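You operate a simulated robot arm through the tools that you are given. There is no shell and no other tool.

You run a simulated two-armed robot. Do the job below in one go: nothing can be reset, and whatever is moved stays where it is left.

TASK
Pick up the green cordless handset from the top of the wood-topped bench with one hand, pass it to the other hand and put it on the white bay of the blue cart.
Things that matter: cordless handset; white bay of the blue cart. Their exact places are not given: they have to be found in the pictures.

The check looks at the end state, three seconds after you hand in, the way a careful person would. Anything else that was tipped, shoved, dropped, spilled or broken makes it a failure.

THE ROBOT
Two 7-joint arms with two-finger parallel grippers on one trunk, on a base that moves. Base frame: it is fixed to the floor where the robot stands at the start and does not move with it; the origin is under the middle of the robot, x ahead of it, y to its left, z up. Readings come in mm, degrees, newtons and seconds.
The left shoulder is at the start at [110, 169, 1486], the right one opposite. With the tool pointing down near the work surface each hand reaches from about 420 to 740 mm from the robot's upright axis, wherever it stands, measured 20 degrees to its own side. Places, roughly: cordless handset [-3750, -1250, 1000]; white bay of the blue cart (31x24 cm) [-5520, -300, 860]. Payload 1.57 kg a hand.
The TCP of each hand is the grasp point between the finger pads, 30 mm short of the fingertips. In the tool frame z runs along the fingers and y along their closing line. The gripper opens to 80 mm. The fingers are 17 mm wide and 12 mm thick; the gripper's body (40 by 82 mm) begins 80 mm behind the TCP.
Orientation is that of the tool frame in the base frame, as [roll, pitch, yaw] about the fixed x, y, z axes, in that order (R = Rz(yaw) Ry(pitch) Rx(roll)). With the fingers straight down and closing along the base's y, the tool's x points along the base's -x, its y along +y and its z along -z.

THE INTERFACE
- The arms move only by the tool nudge_tool. It takes "left_rows", "right_rows" or both (then of equal length, played together; a hand with none holds still); each is one flat list of numbers, 6 for each row, row after row: the shift along the tool's x, y, z in mm, then the turn, a rotation vector about the tool's x, y, z in rad. In form: [dx, dy, dz, wx, wy, wz, dx, dy, dz, wx, wy, wz, ...]. A call has 1 to 20 rows; each row shifts and turns the commanded pose from where the row before left it, along the tool's axes as they then stand. "left_grip" and "right_grip" are, for a hand that has rows, the gripper command, from -1 (shut) to 1 (fully open), values between in proportion, set as the call begins (left out, the last holds). Each row takes 0.2 s and may step no farther than 50 mm and 8.6 degrees from the row before; otherwise, or with a gripper value out of range, the whole call is refused. Where a pose cannot be reached the arm comes as near as it can. A force on the tool above 40 N (or 10 N above the force at the start of the call, whichever is more), or a blocked arm, ends the call early, and 0.2 s more pass. The fingers move at their own pace (about 72 mm/s each) and stop on an object; they squeeze with about 39 N. The grip force told is the motor's: it shows also when the fingers shut on nothing. Time passes only in rows, and 0.2 s behind the last, so rows that do not move let the fingers close. The reply holds the time, the measured pose of the TCP, the force on the tool along the base axes, the opening and the grip force, in the units named above and with some noise, with the torque about the TCP (base axes, N m) and any sound that the robot's microphone picked up.
- Cameras (640 x 400 px; columns grow to the right, rows downward): "scene" is now at [160, 2.7, 1676.3]; the picture's right is [0.04, -1.00, 0.00], its down [-0.70, -0.03, -0.72] and it looks along [0.72, 0.03, -0.70] (base axes); focal length 279 px, centre (320, 200). "left" rides on the left gripper at [72, 7, -122] in its tool frame; the picture's right is [-0.09, 1.00, 0.00], its down [-0.84, -0.08, -0.54] and it looks along [-0.54, -0.05, 0.84] (tool axes); focal length 238 px, centre (320, 200). "right" rides on the right gripper at [72, -7, -122] in its tool frame; the picture's right is [0.09, 1.00, 0.00], its down [-0.84, 0.08, -0.54] and it looks along [-0.54, 0.05, 0.84] (tool axes); focal length 238 px, centre (320, 200).
- capture(camera): a new picture of that camera. It takes no simulated time.
- move_column(by): slides the trunk up (or, below 0, down) by that many mm; the arms and the scene camera ride with it, the base frame stays. It gives what a move gives, with no picture.
- drive_base(legs): drives the robot by 1 to 6 legs, each [ahead, left, turn to the left] in mm, mm and degrees, along the robot's own axes; the way and the turn of a leg run together, so that a leg with both is an arc; at most 1500 mm and 180 degrees a leg. The arms and the cameras ride along, it lands a little off, and it stops where it bumps. It gives what a move gives.
- turn_head(pan, tilt): turns the head with the scene camera to pan (to the left, within 86 degrees either way) and tilt (down, from -29 to 69), counted from straight ahead of the robot. It gives what a move gives.
- point_at(camera, pixels): for up to 12 pixels [column, row] of the newest picture of that camera ("zoom" is the newest enlarged one), the place [x, y, z] in the base frame of the surface seen there, good to about 3 mm. It takes no simulated time.
- close_up(camera, box): a new picture of the part [left, top, right, bottom] of that camera's present view, enlarged. It takes no simulated time.
- finish_job(): hands the job in; it is judged then, once.

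Unless the task says otherwise, let go and move clear before handing in.

The tools are called after ">>>" as name(argument=value, ...) on one line, values as JSON. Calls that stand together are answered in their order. nudge_tool: Moves the arms, as the interface text tells. Its arguments: {"type":"object","properties":{"left_rows":{"type":"array"},"left_grip":{"type":"number"},"right_rows":{"type":"array"},"right_grip":{"type":"number"}},"required":[]} The other tools are called the same way: move_column (by) moves the trunk up or down; drive_base (legs) drives the base; turn_head (pan, tilt) turns the head that bears the scene camera; capture (camera) takes a picture; point_at (camera, pixels) gives the place of the surface under pixels of a picture; close_up (camera, box) takes an enlarged picture of a part of a camera's view; finish_job () hands the job in.

At the start:

```text
time_s: 0.0
left_eef_pos: [627.7, 336.6, 1187.2]
left_orientation: [-179.9, 0.0, -180.0]
left_force: [-0.3, -0.8, -0.7]
left_moment: [-0.02, 0.02, -0.01]
left_gripper_width: 79.8
left_grip_force: 0.1
right_eef_pos: [634.7, -324.6, 1187.2]
right_orientation: [-180.0, -0.1, -180.0]
right_force: [0.0, -0.2, 0.5]
right_moment: [-0.01, -0.01, -0.03]
right_gripper_width: 80.2
right_grip_force: 0.1
trunk travel left (down, up): [-800.0, 90.0]
robot x, y, heading: [-0.1, -1.9, 0.1]
head pan, tilt (commanded): [2.5, 44.2]
```

scene: 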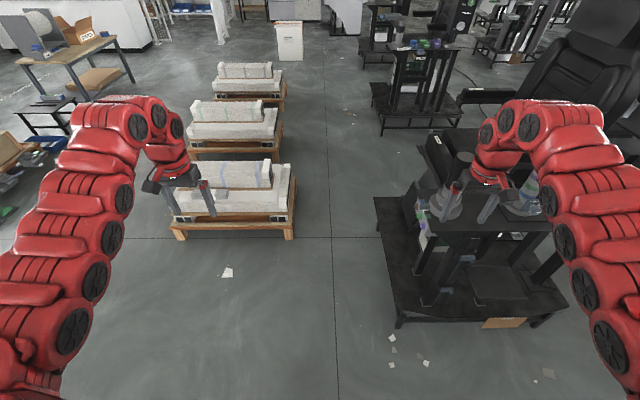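
right: 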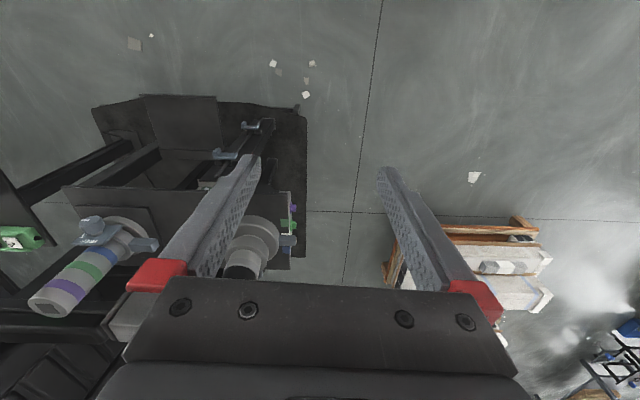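
left: 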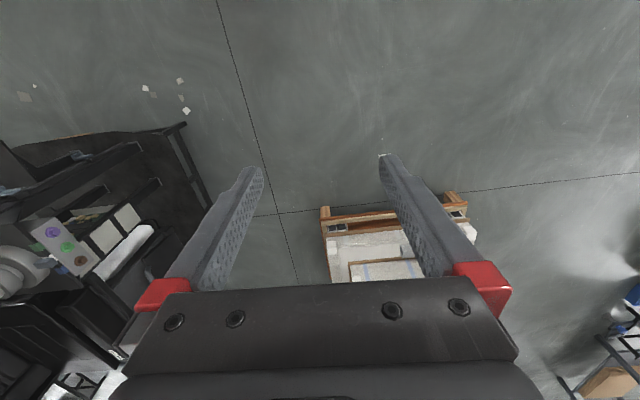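

The robot faces away from the work places, which lie behind it, and the right hand hovers above a black table with items. I'll look left and right with the head before turning the base.

>>> turn_head(pan=86, tilt=25)

>>> capture(camera="scene")

>>> turn_head(pan=-86, tilt=25)

>>> capture(camera="scene")

```text
time_s: 1.6
left_eef_pos: [627.0, 335.7, 1187.7]
left_orientation: [-180.0, 0.0, 179.9]
left_force: [1.2, 0.7, 0.1]
left_moment: [0.0, -0.02, -0.01]
left_gripper_width: 79.9
left_grip_force: 0.0
right_eef_pos: [633.3, -324.0, 1187.2]
right_orientation: [180.0, 0.0, -180.0]
right_force: [-0.9, -0.6, -0.4]
right_moment: [0.0, -0.04, 0.03]
right_gripper_width: 80.0
right_grip_force: 0.1
trunk travel left (down, up): [-800.0, 90.0]
robot x, y, heading: [-4.0, -0.7, -0.1]
head pan, tilt (commanded): [85.9, 25.0]
```

```text
taken
```

scene: 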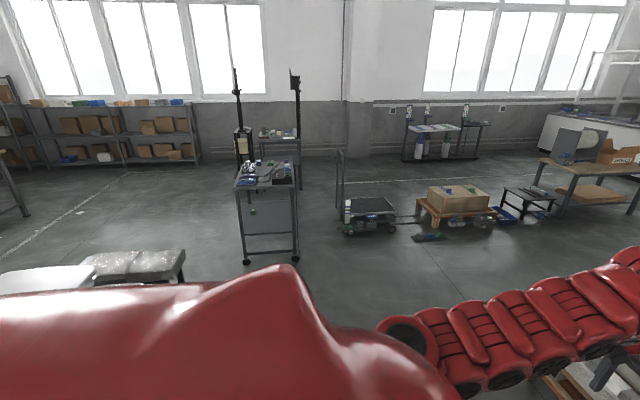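

```text
time_s: 4.2
left_eef_pos: [627.2, 336.2, 1187.9]
left_orientation: [180.0, 0.0, -180.0]
left_force: [-0.1, 1.1, 0.0]
left_moment: [-0.02, 0.01, -0.01]
left_gripper_width: 80.1
left_grip_force: 0.2
right_eef_pos: [634.6, -324.9, 1187.9]
right_orientation: [-180.0, 0.0, 180.0]
right_force: [-0.6, -0.7, -0.2]
right_moment: [-0.01, -0.02, -0.01]
right_gripper_width: 79.7
right_grip_force: 0.1
trunk travel left (down, up): [-800.0, 90.0]
robot x, y, heading: [3.0, 0.0, 0.1]
head pan, tilt (commanded): [-85.9, 25.0]
```

```text
taken
```

scene: 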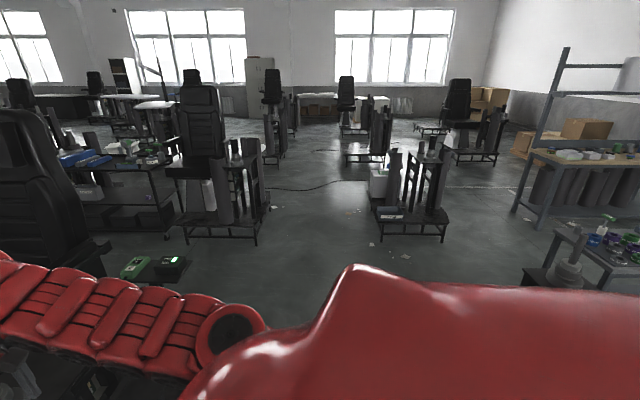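

Both side views are cluttered; I'll measure distances to the nearest objects on each side before turning.

>>> point_at(camera="scene", pixels=[[60, 160], [130, 265], [170, 265], [215, 150], [400, 215], [565, 265], [600, 260], [545, 180], [250, 240], [410, 260]])

>>> turn_head(pan=86, tilt=25)

>>> capture(camera="scene")

>>> point_at(camera="scene", pixels=[[50, 280], [130, 260], [180, 258], [270, 180], [270, 250], [370, 208], [460, 195], [160, 220], [330, 260], [20, 240]])

```text
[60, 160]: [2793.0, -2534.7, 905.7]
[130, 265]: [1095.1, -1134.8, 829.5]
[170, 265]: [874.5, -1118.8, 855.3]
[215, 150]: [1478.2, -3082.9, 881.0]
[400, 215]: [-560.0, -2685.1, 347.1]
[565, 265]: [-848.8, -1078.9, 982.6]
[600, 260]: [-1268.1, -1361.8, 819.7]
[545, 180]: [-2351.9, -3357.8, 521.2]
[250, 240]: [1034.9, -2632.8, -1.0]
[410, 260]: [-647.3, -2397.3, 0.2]
```

```text
time_s: 6.8
left_eef_pos: [627.7, 334.4, 1186.2]
left_orientation: [179.9, 0.0, -180.0]
left_force: [-0.1, -0.3, 0.1]
left_moment: [-0.03, 0.0, 0.0]
left_gripper_width: 80.0
left_grip_force: 0.0
right_eef_pos: [633.6, -323.2, 1188.8]
right_orientation: [-180.0, 0.1, -180.0]
right_force: [0.4, -0.3, 0.2]
right_moment: [0.04, 0.0, 0.01]
right_gripper_width: 79.9
right_grip_force: 0.0
trunk travel left (down, up): [-800.0, 90.0]
robot x, y, heading: [1.4, -1.0, -0.0]
head pan, tilt (commanded): [85.9, 25.0]
```

```text
taken
```

scene: 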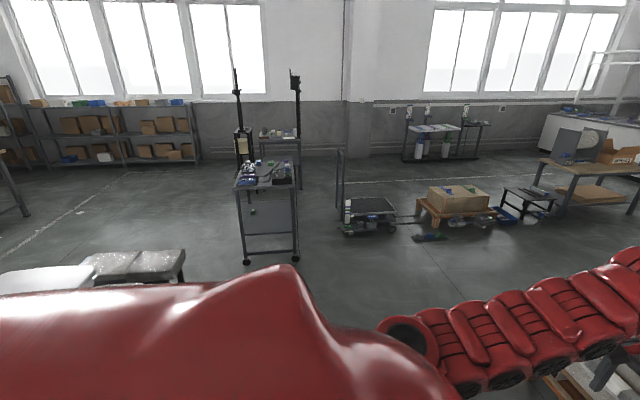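

```text
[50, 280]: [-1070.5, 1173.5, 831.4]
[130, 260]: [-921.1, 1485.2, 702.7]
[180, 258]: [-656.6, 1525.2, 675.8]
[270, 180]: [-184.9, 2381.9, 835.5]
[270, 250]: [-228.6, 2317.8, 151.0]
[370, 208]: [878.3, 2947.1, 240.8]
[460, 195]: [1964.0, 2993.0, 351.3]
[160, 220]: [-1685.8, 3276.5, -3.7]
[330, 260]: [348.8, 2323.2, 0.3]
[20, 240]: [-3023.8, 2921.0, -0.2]
```

The left side is clear to about 1.5 m, so I'll turn left 90° in place and look toward the rear.

>>> drive_base(legs=[[0, 0, 90]])

>>> capture(camera="scene")

```text
time_s: 11.0
left_eef_pos: [-336.9, 625.3, 1187.5]
left_orientation: [-180.0, 0.0, -89.7]
left_force: [0.0, -0.3, -0.1]
left_moment: [-0.01, -0.01, 0.02]
left_gripper_width: 80.0
left_grip_force: 0.2
right_eef_pos: [322.3, 634.8, 1187.6]
right_orientation: [180.0, 0.0, -89.8]
right_force: [-0.8, -0.3, -0.6]
right_moment: [0.03, 0.03, 0.02]
right_gripper_width: 80.3
right_grip_force: 0.1
trunk travel left (down, up): [-800.0, 90.0]
robot x, y, heading: [-4.5, -2.1, 90.3]
head pan, tilt (commanded): [85.9, 25.0]
```

```text
taken
```

scene: 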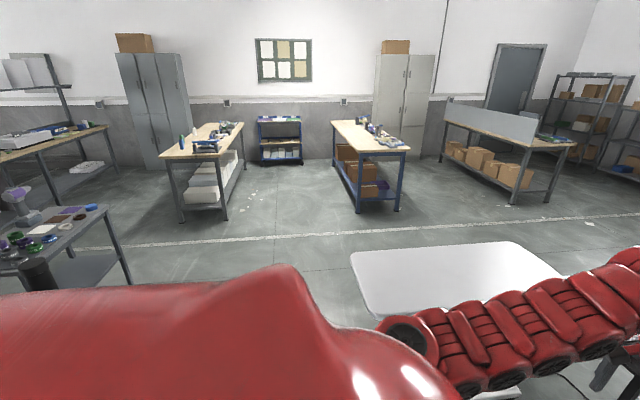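

Now the rear view shows the wood-topped bench at left (200,150), the blue cart at (280,140), another bench at (370,140), and a white table in the near right. I'll measure these.

>>> point_at(camera="scene", pixels=[[162, 158], [220, 155], [240, 125], [205, 146], [280, 118], [280, 140], [352, 255], [375, 315], [520, 243], [365, 150], [335, 122], [100, 205]])

>>> close_up(camera="scene", box=[140, 90, 320, 220])

```text
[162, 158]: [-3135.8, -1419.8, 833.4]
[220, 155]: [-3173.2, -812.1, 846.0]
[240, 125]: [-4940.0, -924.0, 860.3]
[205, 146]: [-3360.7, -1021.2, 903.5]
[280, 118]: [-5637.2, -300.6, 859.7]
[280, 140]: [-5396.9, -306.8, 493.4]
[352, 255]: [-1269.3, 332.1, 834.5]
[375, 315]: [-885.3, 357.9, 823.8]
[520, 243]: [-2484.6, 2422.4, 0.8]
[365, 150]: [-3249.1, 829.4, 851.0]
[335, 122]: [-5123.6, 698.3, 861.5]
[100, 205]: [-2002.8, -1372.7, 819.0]
```

```text
3.08 times, centred on (230, 155) of scene
```

zoom: 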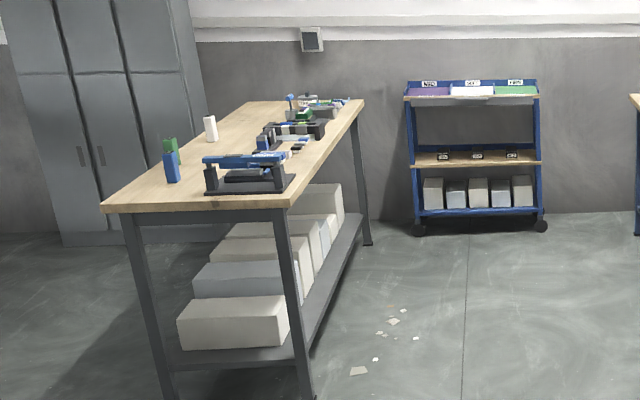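

The close-up shows upright handsets near zoom (172,165) blue, (170,147) green and (210,128) white on the bench, and the cart's top with purple, white and green bays at zoom (430..515,91). I'll measure them.

>>> point_at(camera="zoom", pixels=[[171, 172], [168, 143], [210, 130], [210, 140], [244, 180], [215, 160], [300, 130], [472, 91], [428, 91], [515, 90], [473, 98], [106, 206]])

```text
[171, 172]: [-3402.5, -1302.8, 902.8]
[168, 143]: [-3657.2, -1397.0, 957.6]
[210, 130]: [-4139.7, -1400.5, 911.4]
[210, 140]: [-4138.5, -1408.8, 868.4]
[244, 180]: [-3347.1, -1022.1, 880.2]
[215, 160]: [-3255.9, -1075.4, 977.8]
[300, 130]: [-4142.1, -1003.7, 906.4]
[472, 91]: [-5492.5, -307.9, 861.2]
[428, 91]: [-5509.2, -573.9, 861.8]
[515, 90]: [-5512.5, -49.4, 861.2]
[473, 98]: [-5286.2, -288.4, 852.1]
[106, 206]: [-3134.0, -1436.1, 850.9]
```

The green handset seems to be near (-3657,-1397), upright, next to the far edge of the bench. I'll turn another 90° left so I face the work area and look again.

>>> drive_base(legs=[[0, 0, 89.7]])

>>> turn_head(pan=0, tilt=30)

>>> capture(camera="scene")

>>> turn_head(pan=50, tilt=25)

>>> capture(camera="scene")

```text
time_s: 15.2
left_eef_pos: [-627.0, -334.9, 1186.5]
left_orientation: [180.0, -0.1, 0.0]
left_force: [-0.7, -0.7, -0.5]
left_moment: [-0.02, 0.0, 0.02]
left_gripper_width: 79.9
left_grip_force: 0.1
right_eef_pos: [-633.7, 323.7, 1187.8]
right_orientation: [180.0, 0.0, 0.0]
right_force: [-0.4, -0.3, 0.3]
right_moment: [-0.02, 0.0, -0.01]
right_gripper_width: 79.8
right_grip_force: 0.1
trunk travel left (down, up): [-800.0, 90.0]
robot x, y, heading: [2.9, -0.5, -180.1]
head pan, tilt (commanded): [85.9, 25.0]
```

```text
time_s: 16.8
left_eef_pos: [-627.1, -336.6, 1186.9]
left_orientation: [-180.0, -0.2, 0.0]
left_force: [-0.5, -0.7, 0.1]
left_moment: [-0.01, -0.02, -0.03]
left_gripper_width: 80.1
left_grip_force: 0.1
right_eef_pos: [-635.4, 323.1, 1187.5]
right_orientation: [180.0, -0.1, 0.0]
right_force: [0.4, -0.6, -0.3]
right_moment: [-0.02, 0.03, -0.01]
right_gripper_width: 79.5
right_grip_force: 0.0
trunk travel left (down, up): [-800.0, 90.0]
robot x, y, heading: [-1.0, -2.7, -179.9]
head pan, tilt (commanded): [0.0, 30.0]
```

```text
taken
```

scene: 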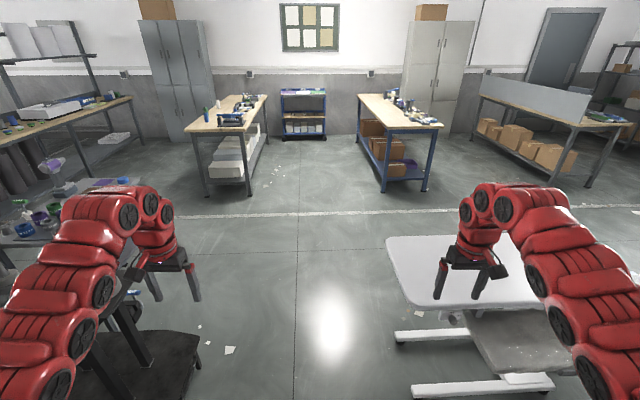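

```text
time_s: 18.0
left_eef_pos: [-626.8, -335.3, 1187.3]
left_orientation: [-180.0, -0.2, 0.0]
left_force: [0.4, 0.6, -0.3]
left_moment: [-0.04, 0.02, 0.02]
left_gripper_width: 79.9
left_grip_force: 0.0
right_eef_pos: [-632.9, 323.9, 1188.2]
right_orientation: [-180.0, 0.0, 0.1]
right_force: [0.3, 0.9, -0.5]
right_moment: [-0.01, 0.0, 0.01]
right_gripper_width: 80.1
right_grip_force: 0.0
trunk travel left (down, up): [-800.0, 90.0]
robot x, y, heading: [-2.0, -0.0, -179.8]
head pan, tilt (commanded): [50.0, 25.0]
```

```text
taken
```

scene: 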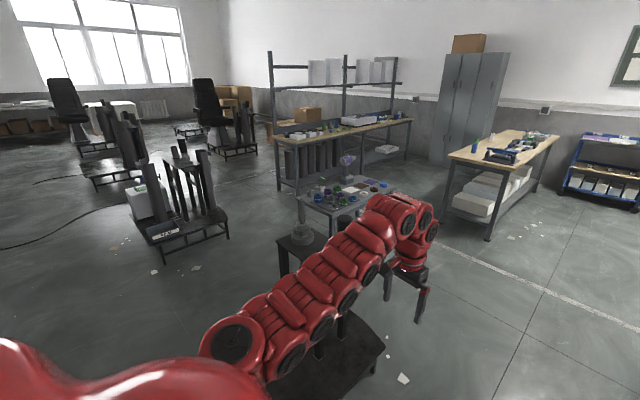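

A black stand lies under the left arm and a white table to the right; I'll measure their edges and the gap between the wood bench and the rack bench to its left.

>>> point_at(camera="scene", pixels=[[375, 345], [300, 230], [278, 245], [300, 205], [360, 205], [430, 210], [412, 122], [280, 138], [409, 160], [437, 165], [450, 155], [480, 170]])

>>> turn_head(pan=0, tilt=45)

>>> capture(camera="scene")

```text
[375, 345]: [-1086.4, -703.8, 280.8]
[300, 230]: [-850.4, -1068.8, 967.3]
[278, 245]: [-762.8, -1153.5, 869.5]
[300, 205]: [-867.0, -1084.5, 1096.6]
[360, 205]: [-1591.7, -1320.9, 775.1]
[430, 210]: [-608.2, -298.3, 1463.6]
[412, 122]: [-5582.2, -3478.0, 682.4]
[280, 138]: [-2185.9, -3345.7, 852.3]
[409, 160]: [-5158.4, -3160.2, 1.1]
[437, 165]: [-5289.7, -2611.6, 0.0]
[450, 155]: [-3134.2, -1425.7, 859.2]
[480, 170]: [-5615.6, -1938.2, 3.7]
```

```text
time_s: 19.2
left_eef_pos: [-627.0, -335.8, 1187.2]
left_orientation: [-180.0, -0.1, 0.0]
left_force: [0.1, 0.2, -0.3]
left_moment: [0.01, 0.0, 0.0]
left_gripper_width: 79.9
left_grip_force: 0.0
right_eef_pos: [-633.9, 322.8, 1187.2]
right_orientation: [180.0, 0.0, 0.0]
right_force: [-0.2, -0.6, 0.5]
right_moment: [-0.02, 0.02, 0.03]
right_gripper_width: 79.9
right_grip_force: 0.0
trunk travel left (down, up): [-800.0, 90.0]
robot x, y, heading: [-1.4, 1.5, -179.8]
head pan, tilt (commanded): [0.0, 45.0]
```

```text
taken
```

scene: 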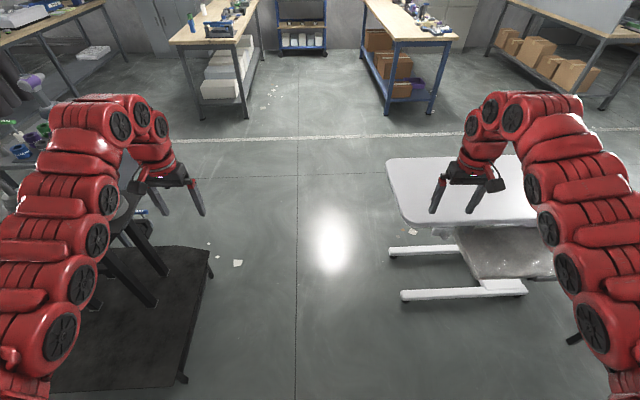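

I'll measure the edges of the aisle: the black platform on the left and the white table's edge and feet on the right.

>>> point_at(camera="scene", pixels=[[203, 255], [183, 375], [175, 385], [390, 165], [402, 222], [392, 252], [404, 297], [150, 300], [165, 265], [300, 390], [205, 110], [245, 115]])

```text
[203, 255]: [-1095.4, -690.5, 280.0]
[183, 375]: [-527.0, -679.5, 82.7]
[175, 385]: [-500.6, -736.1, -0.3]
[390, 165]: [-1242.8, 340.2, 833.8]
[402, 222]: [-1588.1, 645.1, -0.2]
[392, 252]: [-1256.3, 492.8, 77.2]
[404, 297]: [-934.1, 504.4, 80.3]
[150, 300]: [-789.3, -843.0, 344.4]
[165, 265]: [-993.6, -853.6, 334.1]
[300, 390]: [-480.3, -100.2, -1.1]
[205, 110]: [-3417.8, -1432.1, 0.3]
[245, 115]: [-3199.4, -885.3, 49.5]
```

The aisle runs from y≈-690 to y≈330, so I'll drive forward along y≈-180 first and then look again.

>>> drive_base(legs=[[1000, 180, 0], [900, 0, 0]])

>>> turn_head(pan=45, tilt=30)

>>> capture(camera="scene")

```text
time_s: 28.9
left_eef_pos: [-2555.9, -482.2, 1188.1]
left_orientation: [-180.0, -0.1, -1.1]
left_force: [0.6, -0.8, -0.7]
left_moment: [0.02, -0.04, -0.02]
left_gripper_width: 80.0
left_grip_force: 0.1
right_eef_pos: [-2549.8, 176.2, 1189.3]
right_orientation: [179.9, 0.0, -1.0]
right_force: [-0.3, -0.5, 0.7]
right_moment: [0.01, 0.03, 0.01]
right_gripper_width: 79.8
right_grip_force: 0.0
trunk travel left (down, up): [-800.0, 90.0]
robot x, y, heading: [-1919.1, -158.8, 179.0]
head pan, tilt (commanded): [0.0, 45.0]
```

```text
time_s: 30.0
left_eef_pos: [-2554.8, -483.3, 1187.4]
left_orientation: [180.0, -0.2, -1.1]
left_force: [-0.3, 0.8, -0.1]
left_moment: [0.01, -0.02, -0.03]
left_gripper_width: 79.9
left_grip_force: 0.0
right_eef_pos: [-2548.6, 176.3, 1188.1]
right_orientation: [-180.0, 0.0, -1.1]
right_force: [0.8, -0.1, 0.5]
right_moment: [0.0, -0.01, -0.02]
right_gripper_width: 79.9
right_grip_force: 0.0
trunk travel left (down, up): [-800.0, 90.0]
robot x, y, heading: [-1923.4, -156.6, 178.9]
head pan, tilt (commanded): [45.0, 30.0]
```

```text
taken
```

scene: 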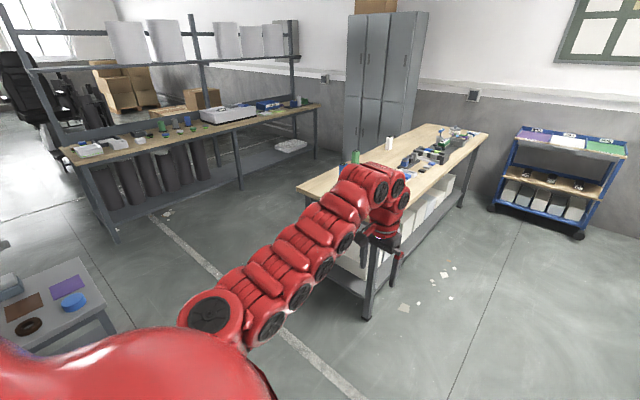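

>>> point_at(camera="scene", pixels=[[300, 188], [355, 155], [390, 142], [102, 312], [85, 262], [65, 150], [315, 108], [117, 235], [240, 185], [343, 150], [567, 142], [150, 215]])

>>> close_up(camera="scene", box=[310, 100, 500, 220])

```text
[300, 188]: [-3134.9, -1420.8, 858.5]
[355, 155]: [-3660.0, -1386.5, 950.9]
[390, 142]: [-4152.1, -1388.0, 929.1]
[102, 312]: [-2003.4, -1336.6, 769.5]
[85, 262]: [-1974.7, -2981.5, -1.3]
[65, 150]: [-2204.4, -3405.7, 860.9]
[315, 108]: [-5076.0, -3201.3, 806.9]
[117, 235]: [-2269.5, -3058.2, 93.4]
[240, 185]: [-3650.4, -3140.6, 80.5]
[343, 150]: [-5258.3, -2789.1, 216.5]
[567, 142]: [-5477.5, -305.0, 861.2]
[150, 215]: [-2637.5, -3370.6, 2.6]
```

```text
3.33 times, centred on (405, 160) of scene
```

zoom: 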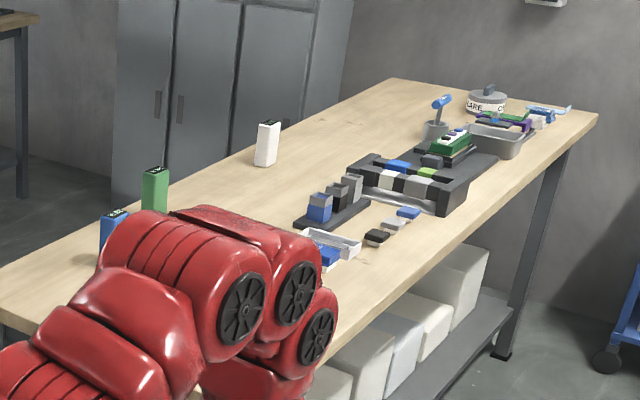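

The green handset stands at about (-3660,-1386), near the far edge of a slightly skewed bench, so I'll approach from the -y side. I drive to x≈-2570, turn to face -y, and go down past the bench end.

>>> drive_base(legs=[[650, 0, 0], [0, 0, 90]])

>>> turn_head(pan=0, tilt=35)

>>> capture(camera="scene")

```text
time_s: 37.5
left_eef_pos: [-2240.8, -773.0, 1187.3]
left_orientation: [180.0, -0.2, 90.2]
left_force: [0.2, -0.4, 0.0]
left_moment: [0.02, 0.02, 0.03]
left_gripper_width: 79.9
left_grip_force: 0.1
right_eef_pos: [-2899.4, -781.1, 1187.4]
right_orientation: [180.0, 0.0, 90.1]
right_force: [0.4, -0.7, -0.2]
right_moment: [0.03, 0.0, 0.0]
right_gripper_width: 80.0
right_grip_force: 0.0
trunk travel left (down, up): [-800.0, 90.0]
robot x, y, heading: [-2577.0, -148.4, -89.5]
head pan, tilt (commanded): [45.0, 30.0]
```

```text
time_s: 38.6
left_eef_pos: [-2242.5, -774.4, 1187.5]
left_orientation: [179.9, -0.1, 90.1]
left_force: [0.1, 0.0, -0.5]
left_moment: [0.01, -0.04, -0.04]
left_gripper_width: 79.9
left_grip_force: 0.1
right_eef_pos: [-2901.1, -782.1, 1188.4]
right_orientation: [180.0, 0.0, 90.2]
right_force: [0.4, 0.1, -0.4]
right_moment: [-0.01, 0.0, 0.0]
right_gripper_width: 79.9
right_grip_force: 0.0
trunk travel left (down, up): [-800.0, 90.0]
robot x, y, heading: [-2581.1, -145.9, -90.0]
head pan, tilt (commanded): [0.0, 35.0]
```

```text
taken
```

scene: 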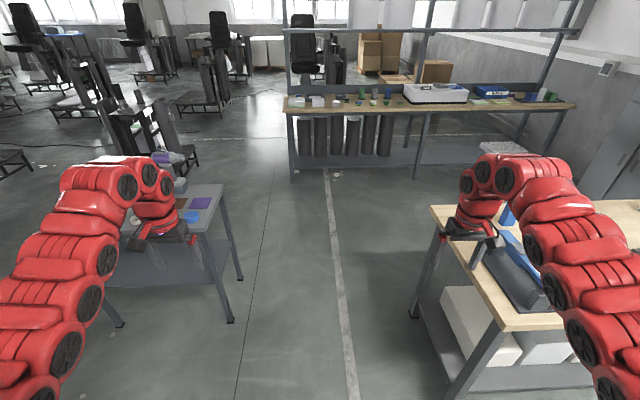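

The corridor ahead is clear between the small table (left) and the bench (right). I'll drive ahead 1850 mm in two legs, then turn right to face -x and look.

>>> drive_base(legs=[[1000, 0, 0], [850, 0, 0], [0, 0, -90]])

>>> turn_head(pan=-25, tilt=35)

>>> capture(camera="scene")

```text
time_s: 51.8
left_eef_pos: [-3231.3, -2302.1, 1187.2]
left_orientation: [180.0, -0.1, -2.9]
left_force: [0.0, 0.5, 0.2]
left_moment: [0.03, -0.01, -0.05]
left_gripper_width: 79.7
left_grip_force: 0.1
right_eef_pos: [-3203.8, -1643.8, 1187.9]
right_orientation: [180.0, 0.0, -3.1]
right_force: [-0.2, -0.7, 0.4]
right_moment: [-0.01, -0.02, 0.0]
right_gripper_width: 80.3
right_grip_force: 0.1
trunk travel left (down, up): [-800.0, 90.0]
robot x, y, heading: [-2587.0, -2000.4, 177.0]
head pan, tilt (commanded): [0.0, 35.0]
```

```text
time_s: 52.7
left_eef_pos: [-3231.4, -2301.9, 1187.7]
left_orientation: [-180.0, -0.1, -2.9]
left_force: [0.1, -0.2, 0.0]
left_moment: [-0.02, -0.04, -0.01]
left_gripper_width: 80.2
left_grip_force: 0.1
right_eef_pos: [-3203.6, -1644.3, 1187.8]
right_orientation: [179.9, -0.1, -2.9]
right_force: [0.7, 0.7, -0.3]
right_moment: [-0.01, -0.01, 0.0]
right_gripper_width: 80.0
right_grip_force: 0.0
trunk travel left (down, up): [-800.0, 90.0]
robot x, y, heading: [-2586.2, -2000.8, 177.1]
head pan, tilt (commanded): [-25.0, 35.0]
```

```text
taken
```

scene: 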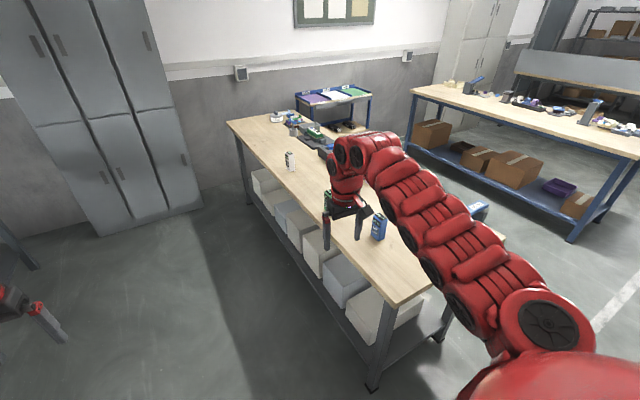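

The right arm partly hides the green handset at about (328,200). I'll drive forward toward x≈-3660 a bit and zoom.

>>> close_up(camera="scene", box=[220, 90, 480, 260])

>>> point_at(camera="scene", pixels=[[389, 306], [228, 122], [378, 218], [378, 236], [327, 197], [288, 155], [290, 168], [275, 270], [372, 383], [300, 170]])

```text
2.35 times, centred on (350, 175) of scene
```

zoom: 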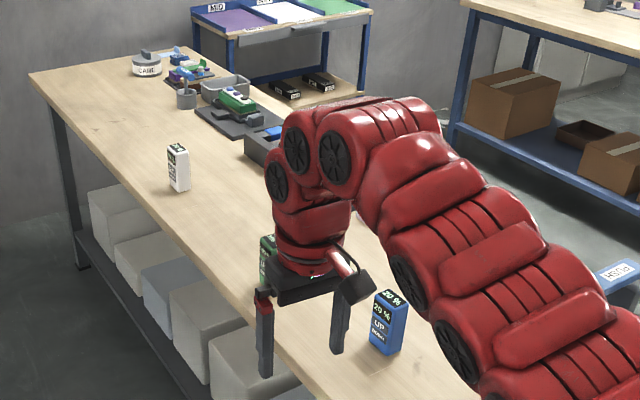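

```text
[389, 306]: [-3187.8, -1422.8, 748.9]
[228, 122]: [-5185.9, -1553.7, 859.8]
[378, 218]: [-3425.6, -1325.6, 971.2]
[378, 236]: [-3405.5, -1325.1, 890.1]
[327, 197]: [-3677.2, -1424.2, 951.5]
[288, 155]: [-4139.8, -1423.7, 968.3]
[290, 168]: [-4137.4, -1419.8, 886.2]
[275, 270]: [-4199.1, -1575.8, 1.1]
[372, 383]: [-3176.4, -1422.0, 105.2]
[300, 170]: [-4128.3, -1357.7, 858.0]
```

The bench's far edge and the three standing handsets are measured; green is around (-3670,-1400). I'll drive so that the left hand will have the green handset in reach (robot near x≈-3450, y≈-2010, facing +y).

>>> drive_base(legs=[[865, 60, 0], [0, 0, -87]])

>>> turn_head(pan=15, tilt=45)

>>> capture(camera="scene")

>>> capture(camera="left")

```text
time_s: 60.9
left_eef_pos: [-3800.1, -1388.3, 1186.8]
left_orientation: [-180.0, -0.1, -89.0]
left_force: [0.4, 0.0, -0.5]
left_moment: [0.0, 0.01, -0.05]
left_gripper_width: 80.1
left_grip_force: 0.1
right_eef_pos: [-3141.4, -1369.5, 1188.0]
right_orientation: [-179.9, -0.2, -89.0]
right_force: [-0.4, 0.9, -0.9]
right_moment: [0.01, -0.03, 0.03]
right_gripper_width: 80.0
right_grip_force: 0.1
trunk travel left (down, up): [-800.0, 90.0]
robot x, y, heading: [-3451.3, -2009.9, 91.2]
head pan, tilt (commanded): [-25.0, 35.0]
```

```text
time_s: 62.0
left_eef_pos: [-3801.1, -1388.5, 1188.2]
left_orientation: [-179.9, -0.2, -88.9]
left_force: [0.5, -0.1, 0.9]
left_moment: [0.02, 0.01, -0.01]
left_gripper_width: 80.0
left_grip_force: 0.0
right_eef_pos: [-3141.8, -1370.4, 1188.4]
right_orientation: [180.0, -0.1, -88.9]
right_force: [-0.2, -0.5, 0.1]
right_moment: [0.02, -0.01, 0.02]
right_gripper_width: 80.3
right_grip_force: 0.1
trunk travel left (down, up): [-800.0, 90.0]
robot x, y, heading: [-3455.5, -2005.1, 91.0]
head pan, tilt (commanded): [15.0, 45.0]
```

```text
taken
```

scene: 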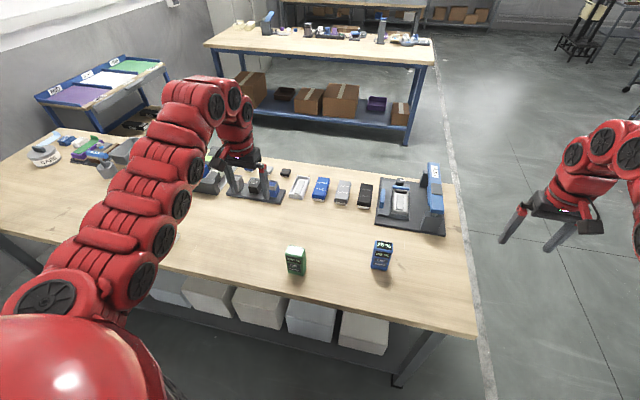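

```text
taken
```

left: 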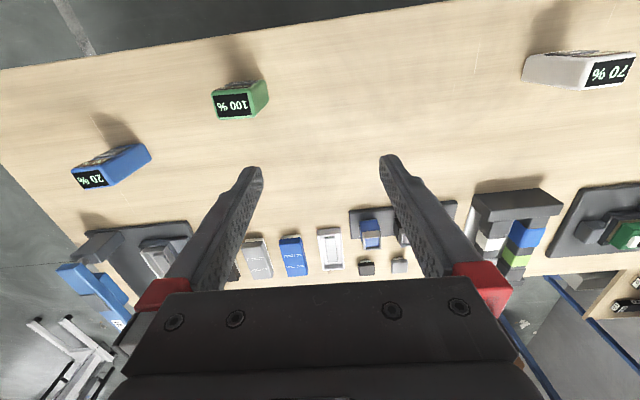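

The left camera shows the green block with a "100 %" display at (240,98), beside blue "20 %" and white "70 %" ones. I'll look closely at it and at the other green thing near the far end to be sure which is the handset.

>>> close_up(camera="scene", box=[260, 225, 420, 325])

>>> close_up(camera="scene", box=[0, 100, 160, 200])

>>> close_up(camera="left", box=[480, 150, 640, 300])

```text
4.00 times, centred on (340, 275) of scene
```

zoom: 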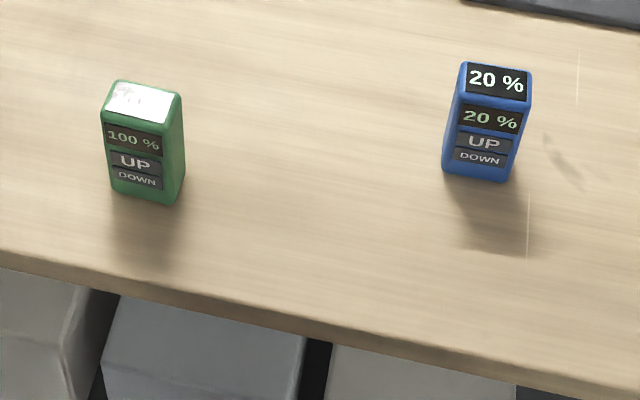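

```text
4.00 times, centred on (80, 150) of scene
```

zoom: 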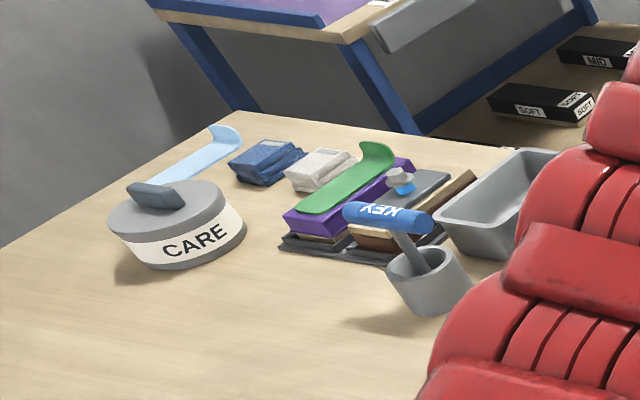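

```text
2.67 times, centred on (560, 225) of left
```

zoom: 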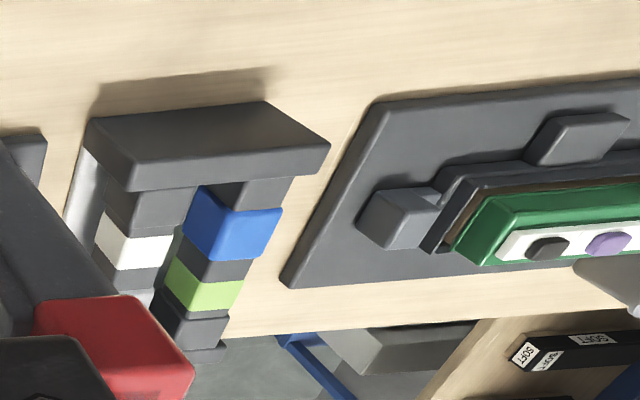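

The green block with "100 %", UP and DOWN is the cordless handset. I'll zoom on it and measure its corners.

>>> close_up(camera="scene", box=[275, 235, 323, 285])

>>> close_up(camera="left", box=[180, 50, 300, 140])

```text
8.00 times, centred on (299, 260) of scene
```

zoom: 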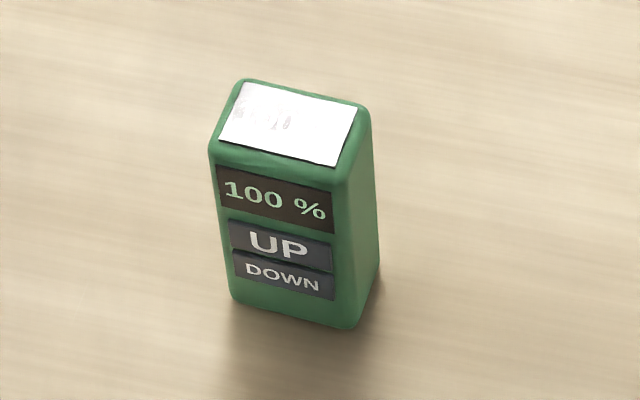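

```text
4.44 times, centred on (240, 95) of left
```

zoom: 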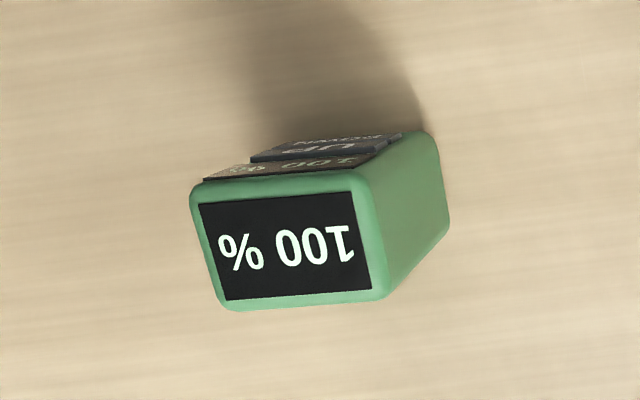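

>>> point_at(camera="zoom", pixels=[[285, 250], [200, 200], [215, 300], [350, 190], [378, 290], [285, 185], [440, 140], [445, 200], [390, 270], [500, 300], [430, 90], [270, 305]])

>>> close_up(camera="scene", box=[275, 235, 323, 285])

>>> point_at(camera="zoom", pixels=[[245, 90], [360, 110], [225, 140], [335, 165], [285, 125], [220, 165], [335, 185], [240, 295], [345, 320], [375, 270], [355, 220], [285, 230]])

```text
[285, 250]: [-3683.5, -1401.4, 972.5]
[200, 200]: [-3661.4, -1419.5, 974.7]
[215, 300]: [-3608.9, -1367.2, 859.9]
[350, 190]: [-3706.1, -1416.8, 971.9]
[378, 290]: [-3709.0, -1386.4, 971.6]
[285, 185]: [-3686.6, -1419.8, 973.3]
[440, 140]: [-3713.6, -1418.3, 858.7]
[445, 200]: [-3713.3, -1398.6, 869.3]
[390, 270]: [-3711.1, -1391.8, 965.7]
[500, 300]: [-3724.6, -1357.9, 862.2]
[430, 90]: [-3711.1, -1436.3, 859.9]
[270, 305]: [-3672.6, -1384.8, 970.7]
```

```text
8.00 times, centred on (299, 260) of scene
```

zoom: 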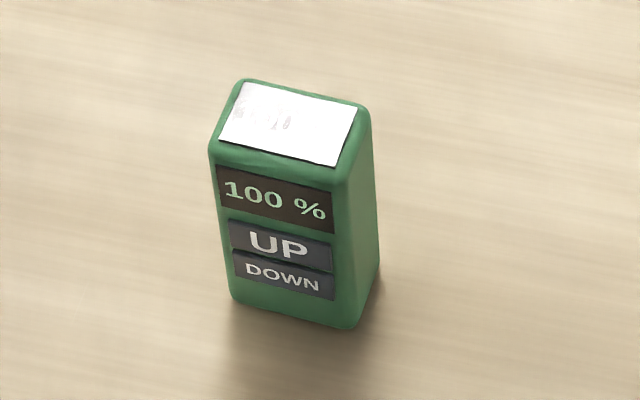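

```text
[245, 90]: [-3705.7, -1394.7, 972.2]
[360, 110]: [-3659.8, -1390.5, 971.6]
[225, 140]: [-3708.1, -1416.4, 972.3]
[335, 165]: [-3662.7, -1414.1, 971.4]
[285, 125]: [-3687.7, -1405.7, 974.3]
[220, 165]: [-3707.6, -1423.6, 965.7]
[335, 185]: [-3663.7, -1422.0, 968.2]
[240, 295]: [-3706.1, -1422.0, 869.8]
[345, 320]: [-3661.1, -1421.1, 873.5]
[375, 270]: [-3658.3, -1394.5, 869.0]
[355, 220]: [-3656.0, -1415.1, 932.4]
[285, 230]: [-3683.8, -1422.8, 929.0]
```

Handset measured: about 55 mm (x) × 38 mm (y) × 114 mm tall, centre near (-3684.5,-1404.5), top z≈973. I'll bring the open left hand over it and down to 30 mm above its top.

>>> nudge_tool(left_rows=[3.7, -23, 0, 0, 0, -0.006, 3.7, -23, 0, 0, 0, -0.006, 3.7, -23, 0, 0, 0, -0.006, 3.7, -23, 0, 0, 0, -0.006, 3.7, -23, 0, 0, 0, 0, 0, 0, 30, 0, 0, 0, 0, 0, 30, 0, 0, 0, 0, 0, 30, 0, 0, 0, 0, 0, 30, 0, 0, 0, 0, 0, 0, 0, 0, 0], left_grip=1)

>>> capture(camera="left")

>>> capture(camera="scene")

```text
time_s: 64.2
left_eef_pos: [-3755.8, -1394.5, 1177.2]
left_orientation: [179.9, -0.1, -87.4]
left_force: [0.6, -0.3, 0.7]
left_moment: [-0.01, 0.0, 0.0]
left_gripper_width: 80.1
left_grip_force: 0.1
left hand out of reach, approached as far as the arm can: row 3, 4, 5, 6, 7, 8, 9
right_eef_pos: [-3141.8, -1370.6, 1188.1]
right_orientation: [-180.0, -0.1, -88.9]
right_force: [-0.2, -0.9, 0.9]
right_moment: [0.0, -0.02, 0.01]
right_gripper_width: 79.8
right_grip_force: 0.1
trunk travel left (down, up): [-800.0, 90.0]
robot x, y, heading: [-3451.6, -2008.4, 90.9]
head pan, tilt (commanded): [15.0, 45.0]
```

```text
taken
```

left: 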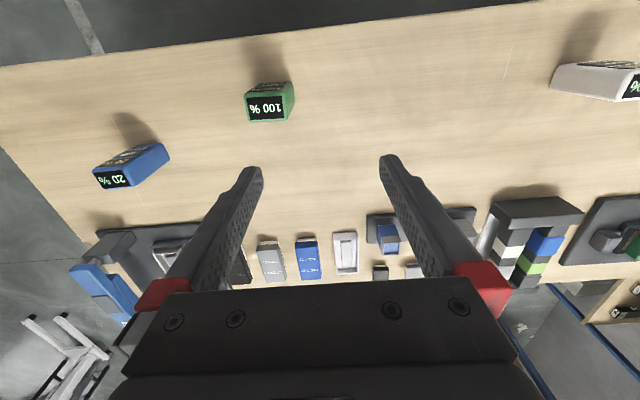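

```text
taken
```

scene: 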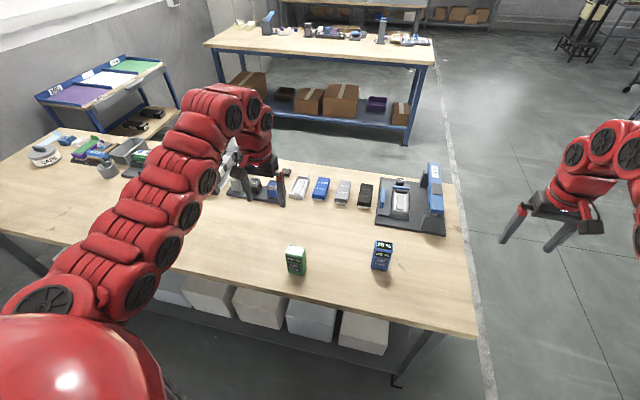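

The arm hit its reach limit moving inward at this height (stuck at (-3756,-1394,1177)). I'll try going down first from a spot slightly further out, which is clear of the handset.

>>> nudge_tool(left_rows=[0, 20, 0, 0, 0, 0, 0, 10, 20, 0, 0, 0, 0, 0, 20, 0, 0, 0])

```text
time_s: 65.0
left_eef_pos: [-3785.2, -1395.8, 1137.1]
left_orientation: [-179.9, -0.2, -87.3]
left_force: [0.2, 0.0, 0.7]
left_moment: [0.0, -0.01, 0.02]
left_gripper_width: 79.9
left_grip_force: 0.1
right_eef_pos: [-3140.9, -1369.4, 1187.4]
right_orientation: [-180.0, -0.2, -88.9]
right_force: [-0.5, 0.7, -0.9]
right_moment: [-0.01, 0.0, -0.01]
right_gripper_width: 79.8
right_grip_force: 0.2
trunk travel left (down, up): [-800.0, 90.0]
robot x, y, heading: [-3452.0, -2010.4, 90.9]
head pan, tilt (commanded): [15.0, 45.0]
```

The commanded pose restarts from the measured one, and going down works. I'll continue down to z≈1040 here, well clear of the handset.

>>> nudge_tool(left_rows=[0, 0, 25, 0, 0, 0, 0, 0, 25, 0, 0, 0, 0, 0, 25, 0, 0, 0, 0, 0, 22, 0, 0, 0])

```text
time_s: 66.0
left_eef_pos: [-3798.1, -1398.6, 1100.1]
left_orientation: [-180.0, -0.2, -87.5]
left_force: [0.3, -0.2, -0.4]
left_moment: [0.04, -0.01, 0.05]
left_gripper_width: 79.9
left_grip_force: 0.0
left hand out of reach, approached as far as the arm can: row 1, 2, 3, 4
right_eef_pos: [-3141.9, -1369.9, 1187.7]
right_orientation: [179.9, -0.2, -88.9]
right_force: [0.3, 0.1, 0.7]
right_moment: [-0.01, 0.01, 0.01]
right_gripper_width: 79.8
right_grip_force: 0.1
trunk travel left (down, up): [-800.0, 90.0]
robot x, y, heading: [-3452.6, -2010.6, 91.0]
head pan, tilt (commanded): [15.0, 45.0]
```

Again a reach limit going straight down. I'll look at the arm's shape from the scene camera to understand how the elbow sits.

>>> turn_head(pan=40, tilt=45)

>>> capture(camera="scene")

```text
time_s: 66.9
left_eef_pos: [-3798.2, -1397.8, 1099.7]
left_orientation: [-179.9, -0.3, -87.5]
left_force: [-0.2, -0.4, -0.1]
left_moment: [0.0, -0.01, -0.01]
left_gripper_width: 79.8
left_grip_force: 0.2
right_eef_pos: [-3142.9, -1369.7, 1188.2]
right_orientation: [180.0, -0.1, -88.9]
right_force: [-0.1, 0.5, -0.1]
right_moment: [0.0, 0.03, -0.02]
right_gripper_width: 79.9
right_grip_force: 0.0
trunk travel left (down, up): [-800.0, 90.0]
robot x, y, heading: [-3450.4, -2010.7, 91.1]
head pan, tilt (commanded): [40.0, 45.0]
```

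```text
taken
```

scene: 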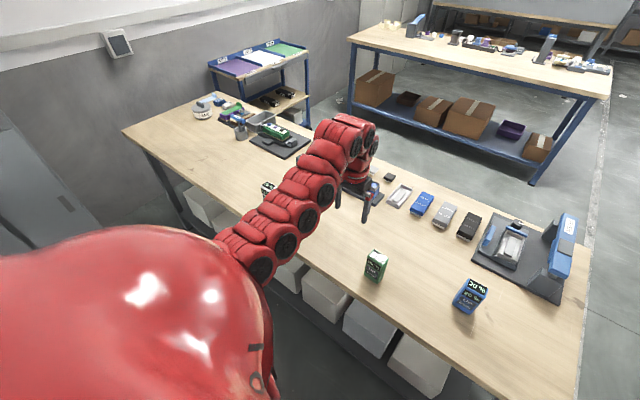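

>>> point_at(camera="scene", pixels=[[140, 260], [220, 260], [260, 265], [285, 245], [300, 218], [322, 190], [325, 155], [355, 150], [345, 125], [368, 135], [358, 165], [365, 190]])

```text
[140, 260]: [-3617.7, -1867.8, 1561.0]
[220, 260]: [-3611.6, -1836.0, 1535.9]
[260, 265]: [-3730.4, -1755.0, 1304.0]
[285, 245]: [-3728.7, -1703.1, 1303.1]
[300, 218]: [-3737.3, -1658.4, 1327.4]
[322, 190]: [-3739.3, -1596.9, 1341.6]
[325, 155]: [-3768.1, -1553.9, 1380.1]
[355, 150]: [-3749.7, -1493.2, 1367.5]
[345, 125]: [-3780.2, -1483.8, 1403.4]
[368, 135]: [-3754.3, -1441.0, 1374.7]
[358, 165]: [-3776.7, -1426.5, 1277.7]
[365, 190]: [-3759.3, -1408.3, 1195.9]
```

The arm works with its elbow low and needs more distance from the shoulder. I'll raise the left hand back to its starting height, then back the robot off about 110 mm so the handset lies further out.

>>> nudge_tool(left_rows=[0, 0, -30, 0, 0, 0, 0, 0, -30, 0, 0, 0, 0, 0, -28, 0, 0, 0])

>>> drive_base(legs=[[-110, 0, 0]])

```text
time_s: 67.7
left_eef_pos: [-3799.6, -1398.1, 1187.4]
left_orientation: [180.0, -0.2, -87.4]
left_force: [-0.1, 0.4, 0.2]
left_moment: [0.05, 0.03, 0.04]
left_gripper_width: 80.1
left_grip_force: 0.1
right_eef_pos: [-3141.3, -1369.1, 1187.1]
right_orientation: [-179.9, 0.0, -88.9]
right_force: [-0.4, -0.1, 1.1]
right_moment: [0.04, 0.0, 0.01]
right_gripper_width: 80.0
right_grip_force: 0.0
trunk travel left (down, up): [-800.0, 90.0]
robot x, y, heading: [-3453.3, -2011.7, 91.3]
head pan, tilt (commanded): [40.0, 45.0]
```

```text
time_s: 68.9
left_eef_pos: [-3798.3, -1507.3, 1187.4]
left_orientation: [179.9, -0.2, -87.4]
left_force: [0.2, 0.8, -0.2]
left_moment: [0.01, 0.0, 0.04]
left_gripper_width: 79.8
left_grip_force: 0.1
right_eef_pos: [-3140.2, -1478.9, 1187.8]
right_orientation: [179.9, -0.2, -88.8]
right_force: [0.3, 0.4, 0.4]
right_moment: [-0.01, 0.02, 0.02]
right_gripper_width: 79.8
right_grip_force: 0.1
trunk travel left (down, up): [-800.0, 90.0]
robot x, y, heading: [-3448.5, -2121.5, 91.4]
head pan, tilt (commanded): [40.0, 45.0]
```

Robot now at y≈-2121. I'll move the left hand forward then inward over the handset at the same height.

>>> nudge_tool(left_rows=[-24.4, 0, 0, 0, 0, 0, -24.4, 0, 0, 0, 0, 0, -24.4, 0, 0, 0, 0, 0, -24.3, 0, 0, 0, 0, 0, 0, -23.7, 0, 0, 0, 0, 0, -23.7, 0, 0, 0, 0, 0, -23.7, 0, 0, 0, 0, 0, -23.7, 0, 0, 0, 0, 0, -23.6, 0, 0, 0, 0])

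>>> capture(camera="left")

```text
time_s: 70.9
left_eef_pos: [-3682.3, -1420.4, 1187.5]
left_orientation: [179.9, -0.1, -87.5]
left_force: [0.4, -1.2, 0.0]
left_moment: [-0.01, 0.05, 0.03]
left_gripper_width: 79.9
left_grip_force: 0.0
left hand out of reach, approached as far as the arm can: row 4
right_eef_pos: [-3138.7, -1478.2, 1188.0]
right_orientation: [179.9, -0.1, -88.8]
right_force: [0.4, -1.3, 0.4]
right_moment: [0.01, 0.0, -0.01]
right_gripper_width: 80.2
right_grip_force: 0.1
trunk travel left (down, up): [-800.0, 90.0]
robot x, y, heading: [-3449.3, -2117.5, 91.1]
head pan, tilt (commanded): [40.0, 45.0]
```

```text
taken
```

left: 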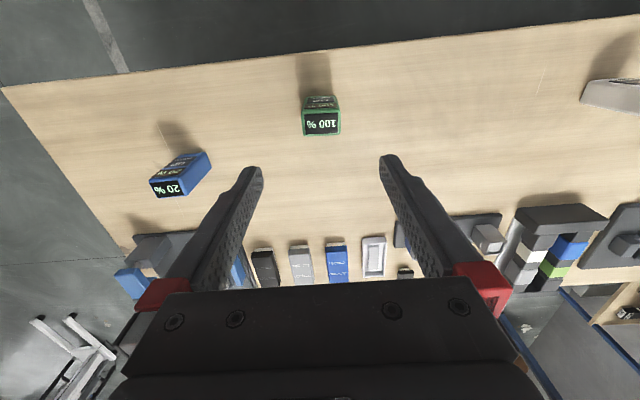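

The outer limit is near r≈740; the hand is now at (-3682,-1420), 16 mm short. I'll drive 30 mm ahead, correct back 14 mm, and then lower the trunk 140 mm for a closer check.

>>> drive_base(legs=[[30, 0, 0]])

>>> move_column(by=-140)

>>> capture(camera="left")

>>> turn_head(pan=15, tilt=45)

>>> capture(camera="scene")

```text
time_s: 71.7
left_eef_pos: [-3684.3, -1397.1, 1190.4]
left_orientation: [180.0, 0.2, -87.6]
left_force: [-0.2, -0.8, 0.8]
left_moment: [0.07, 0.0, -0.03]
left_gripper_width: 80.2
left_grip_force: 0.0
right_eef_pos: [-3140.6, -1454.6, 1190.7]
right_orientation: [180.0, 0.2, -88.9]
right_force: [-0.7, -0.4, 0.2]
right_moment: [0.04, 0.02, 0.0]
right_gripper_width: 79.9
right_grip_force: 0.0
trunk travel left (down, up): [-800.0, 90.0]
robot x, y, heading: [-3451.9, -2089.6, 91.3]
head pan, tilt (commanded): [40.0, 45.0]
```

```text
time_s: 73.4
left_eef_pos: [-3684.9, -1392.2, 1046.3]
left_orientation: [-180.0, -0.1, -87.5]
left_force: [-0.4, -0.5, -0.4]
left_moment: [0.02, 0.0, -0.01]
left_gripper_width: 80.0
left_grip_force: 0.0
right_eef_pos: [-3140.2, -1450.9, 1047.6]
right_orientation: [179.9, 0.0, -88.9]
right_force: [-0.6, -0.9, -0.1]
right_moment: [0.01, -0.01, 0.02]
right_gripper_width: 79.9
right_grip_force: 0.1
trunk travel left (down, up): [-660.0, 230.0]
robot x, y, heading: [-3449.4, -2089.4, 91.4]
head pan, tilt (commanded): [40.0, 45.0]
```

```text
taken
```

left: 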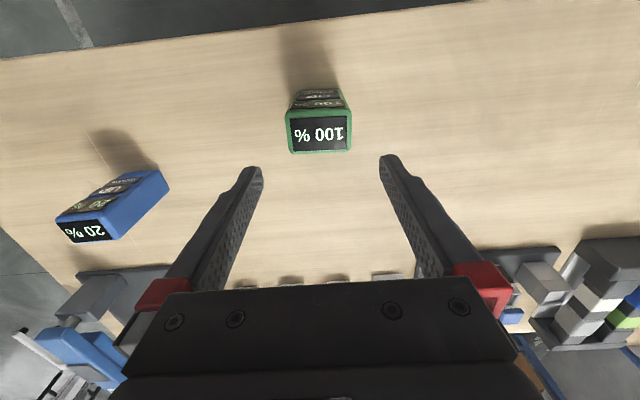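

```text
time_s: 74.3
left_eef_pos: [-3684.2, -1391.2, 1046.1]
left_orientation: [179.9, -0.1, -87.5]
left_force: [0.0, 0.3, 0.1]
left_moment: [-0.01, -0.05, -0.04]
left_gripper_width: 80.4
left_grip_force: 0.1
right_eef_pos: [-3141.4, -1450.0, 1047.1]
right_orientation: [-180.0, -0.1, -88.9]
right_force: [1.0, 0.0, 0.6]
right_moment: [0.0, -0.01, 0.02]
right_gripper_width: 80.2
right_grip_force: 0.1
trunk travel left (down, up): [-660.0, 230.0]
robot x, y, heading: [-3450.5, -2094.7, 91.0]
head pan, tilt (commanded): [15.0, 45.0]
```

```text
taken
```

scene: 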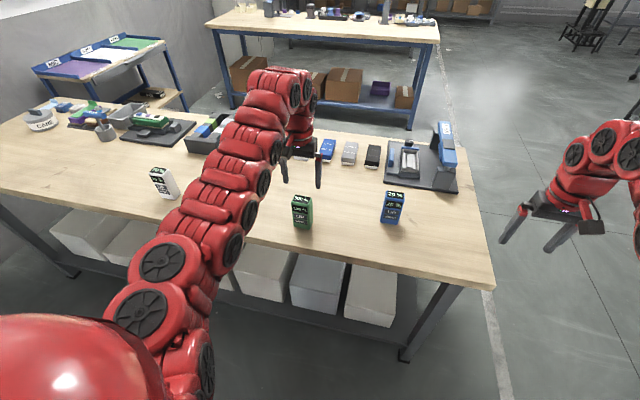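

The handset at left-camera (319,120) is centred between the fingers. I'll measure its top corners from this close view to refine its centre and yaw.

>>> close_up(camera="left", box=[270, 75, 370, 165])

```text
4.44 times, centred on (320, 120) of left
```

zoom: 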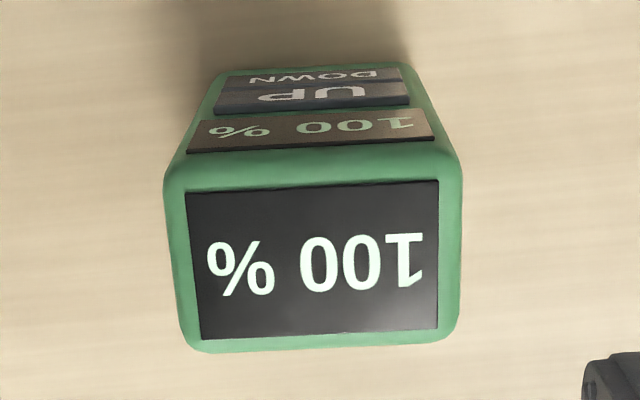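

>>> point_at(camera="zoom", pixels=[[192, 198], [436, 185], [204, 335], [436, 325], [315, 262], [315, 343], [315, 172], [178, 260], [452, 250], [195, 347], [445, 338], [455, 170]])

```text
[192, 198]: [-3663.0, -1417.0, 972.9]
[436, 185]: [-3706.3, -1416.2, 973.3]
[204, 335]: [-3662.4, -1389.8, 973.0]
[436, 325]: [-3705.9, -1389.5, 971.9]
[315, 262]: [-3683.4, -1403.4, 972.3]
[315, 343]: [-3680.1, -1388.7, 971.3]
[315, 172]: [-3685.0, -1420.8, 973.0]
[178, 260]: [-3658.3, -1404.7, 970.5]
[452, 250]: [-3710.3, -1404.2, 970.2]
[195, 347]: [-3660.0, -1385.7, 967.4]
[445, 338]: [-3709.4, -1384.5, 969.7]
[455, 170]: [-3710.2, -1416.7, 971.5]
```

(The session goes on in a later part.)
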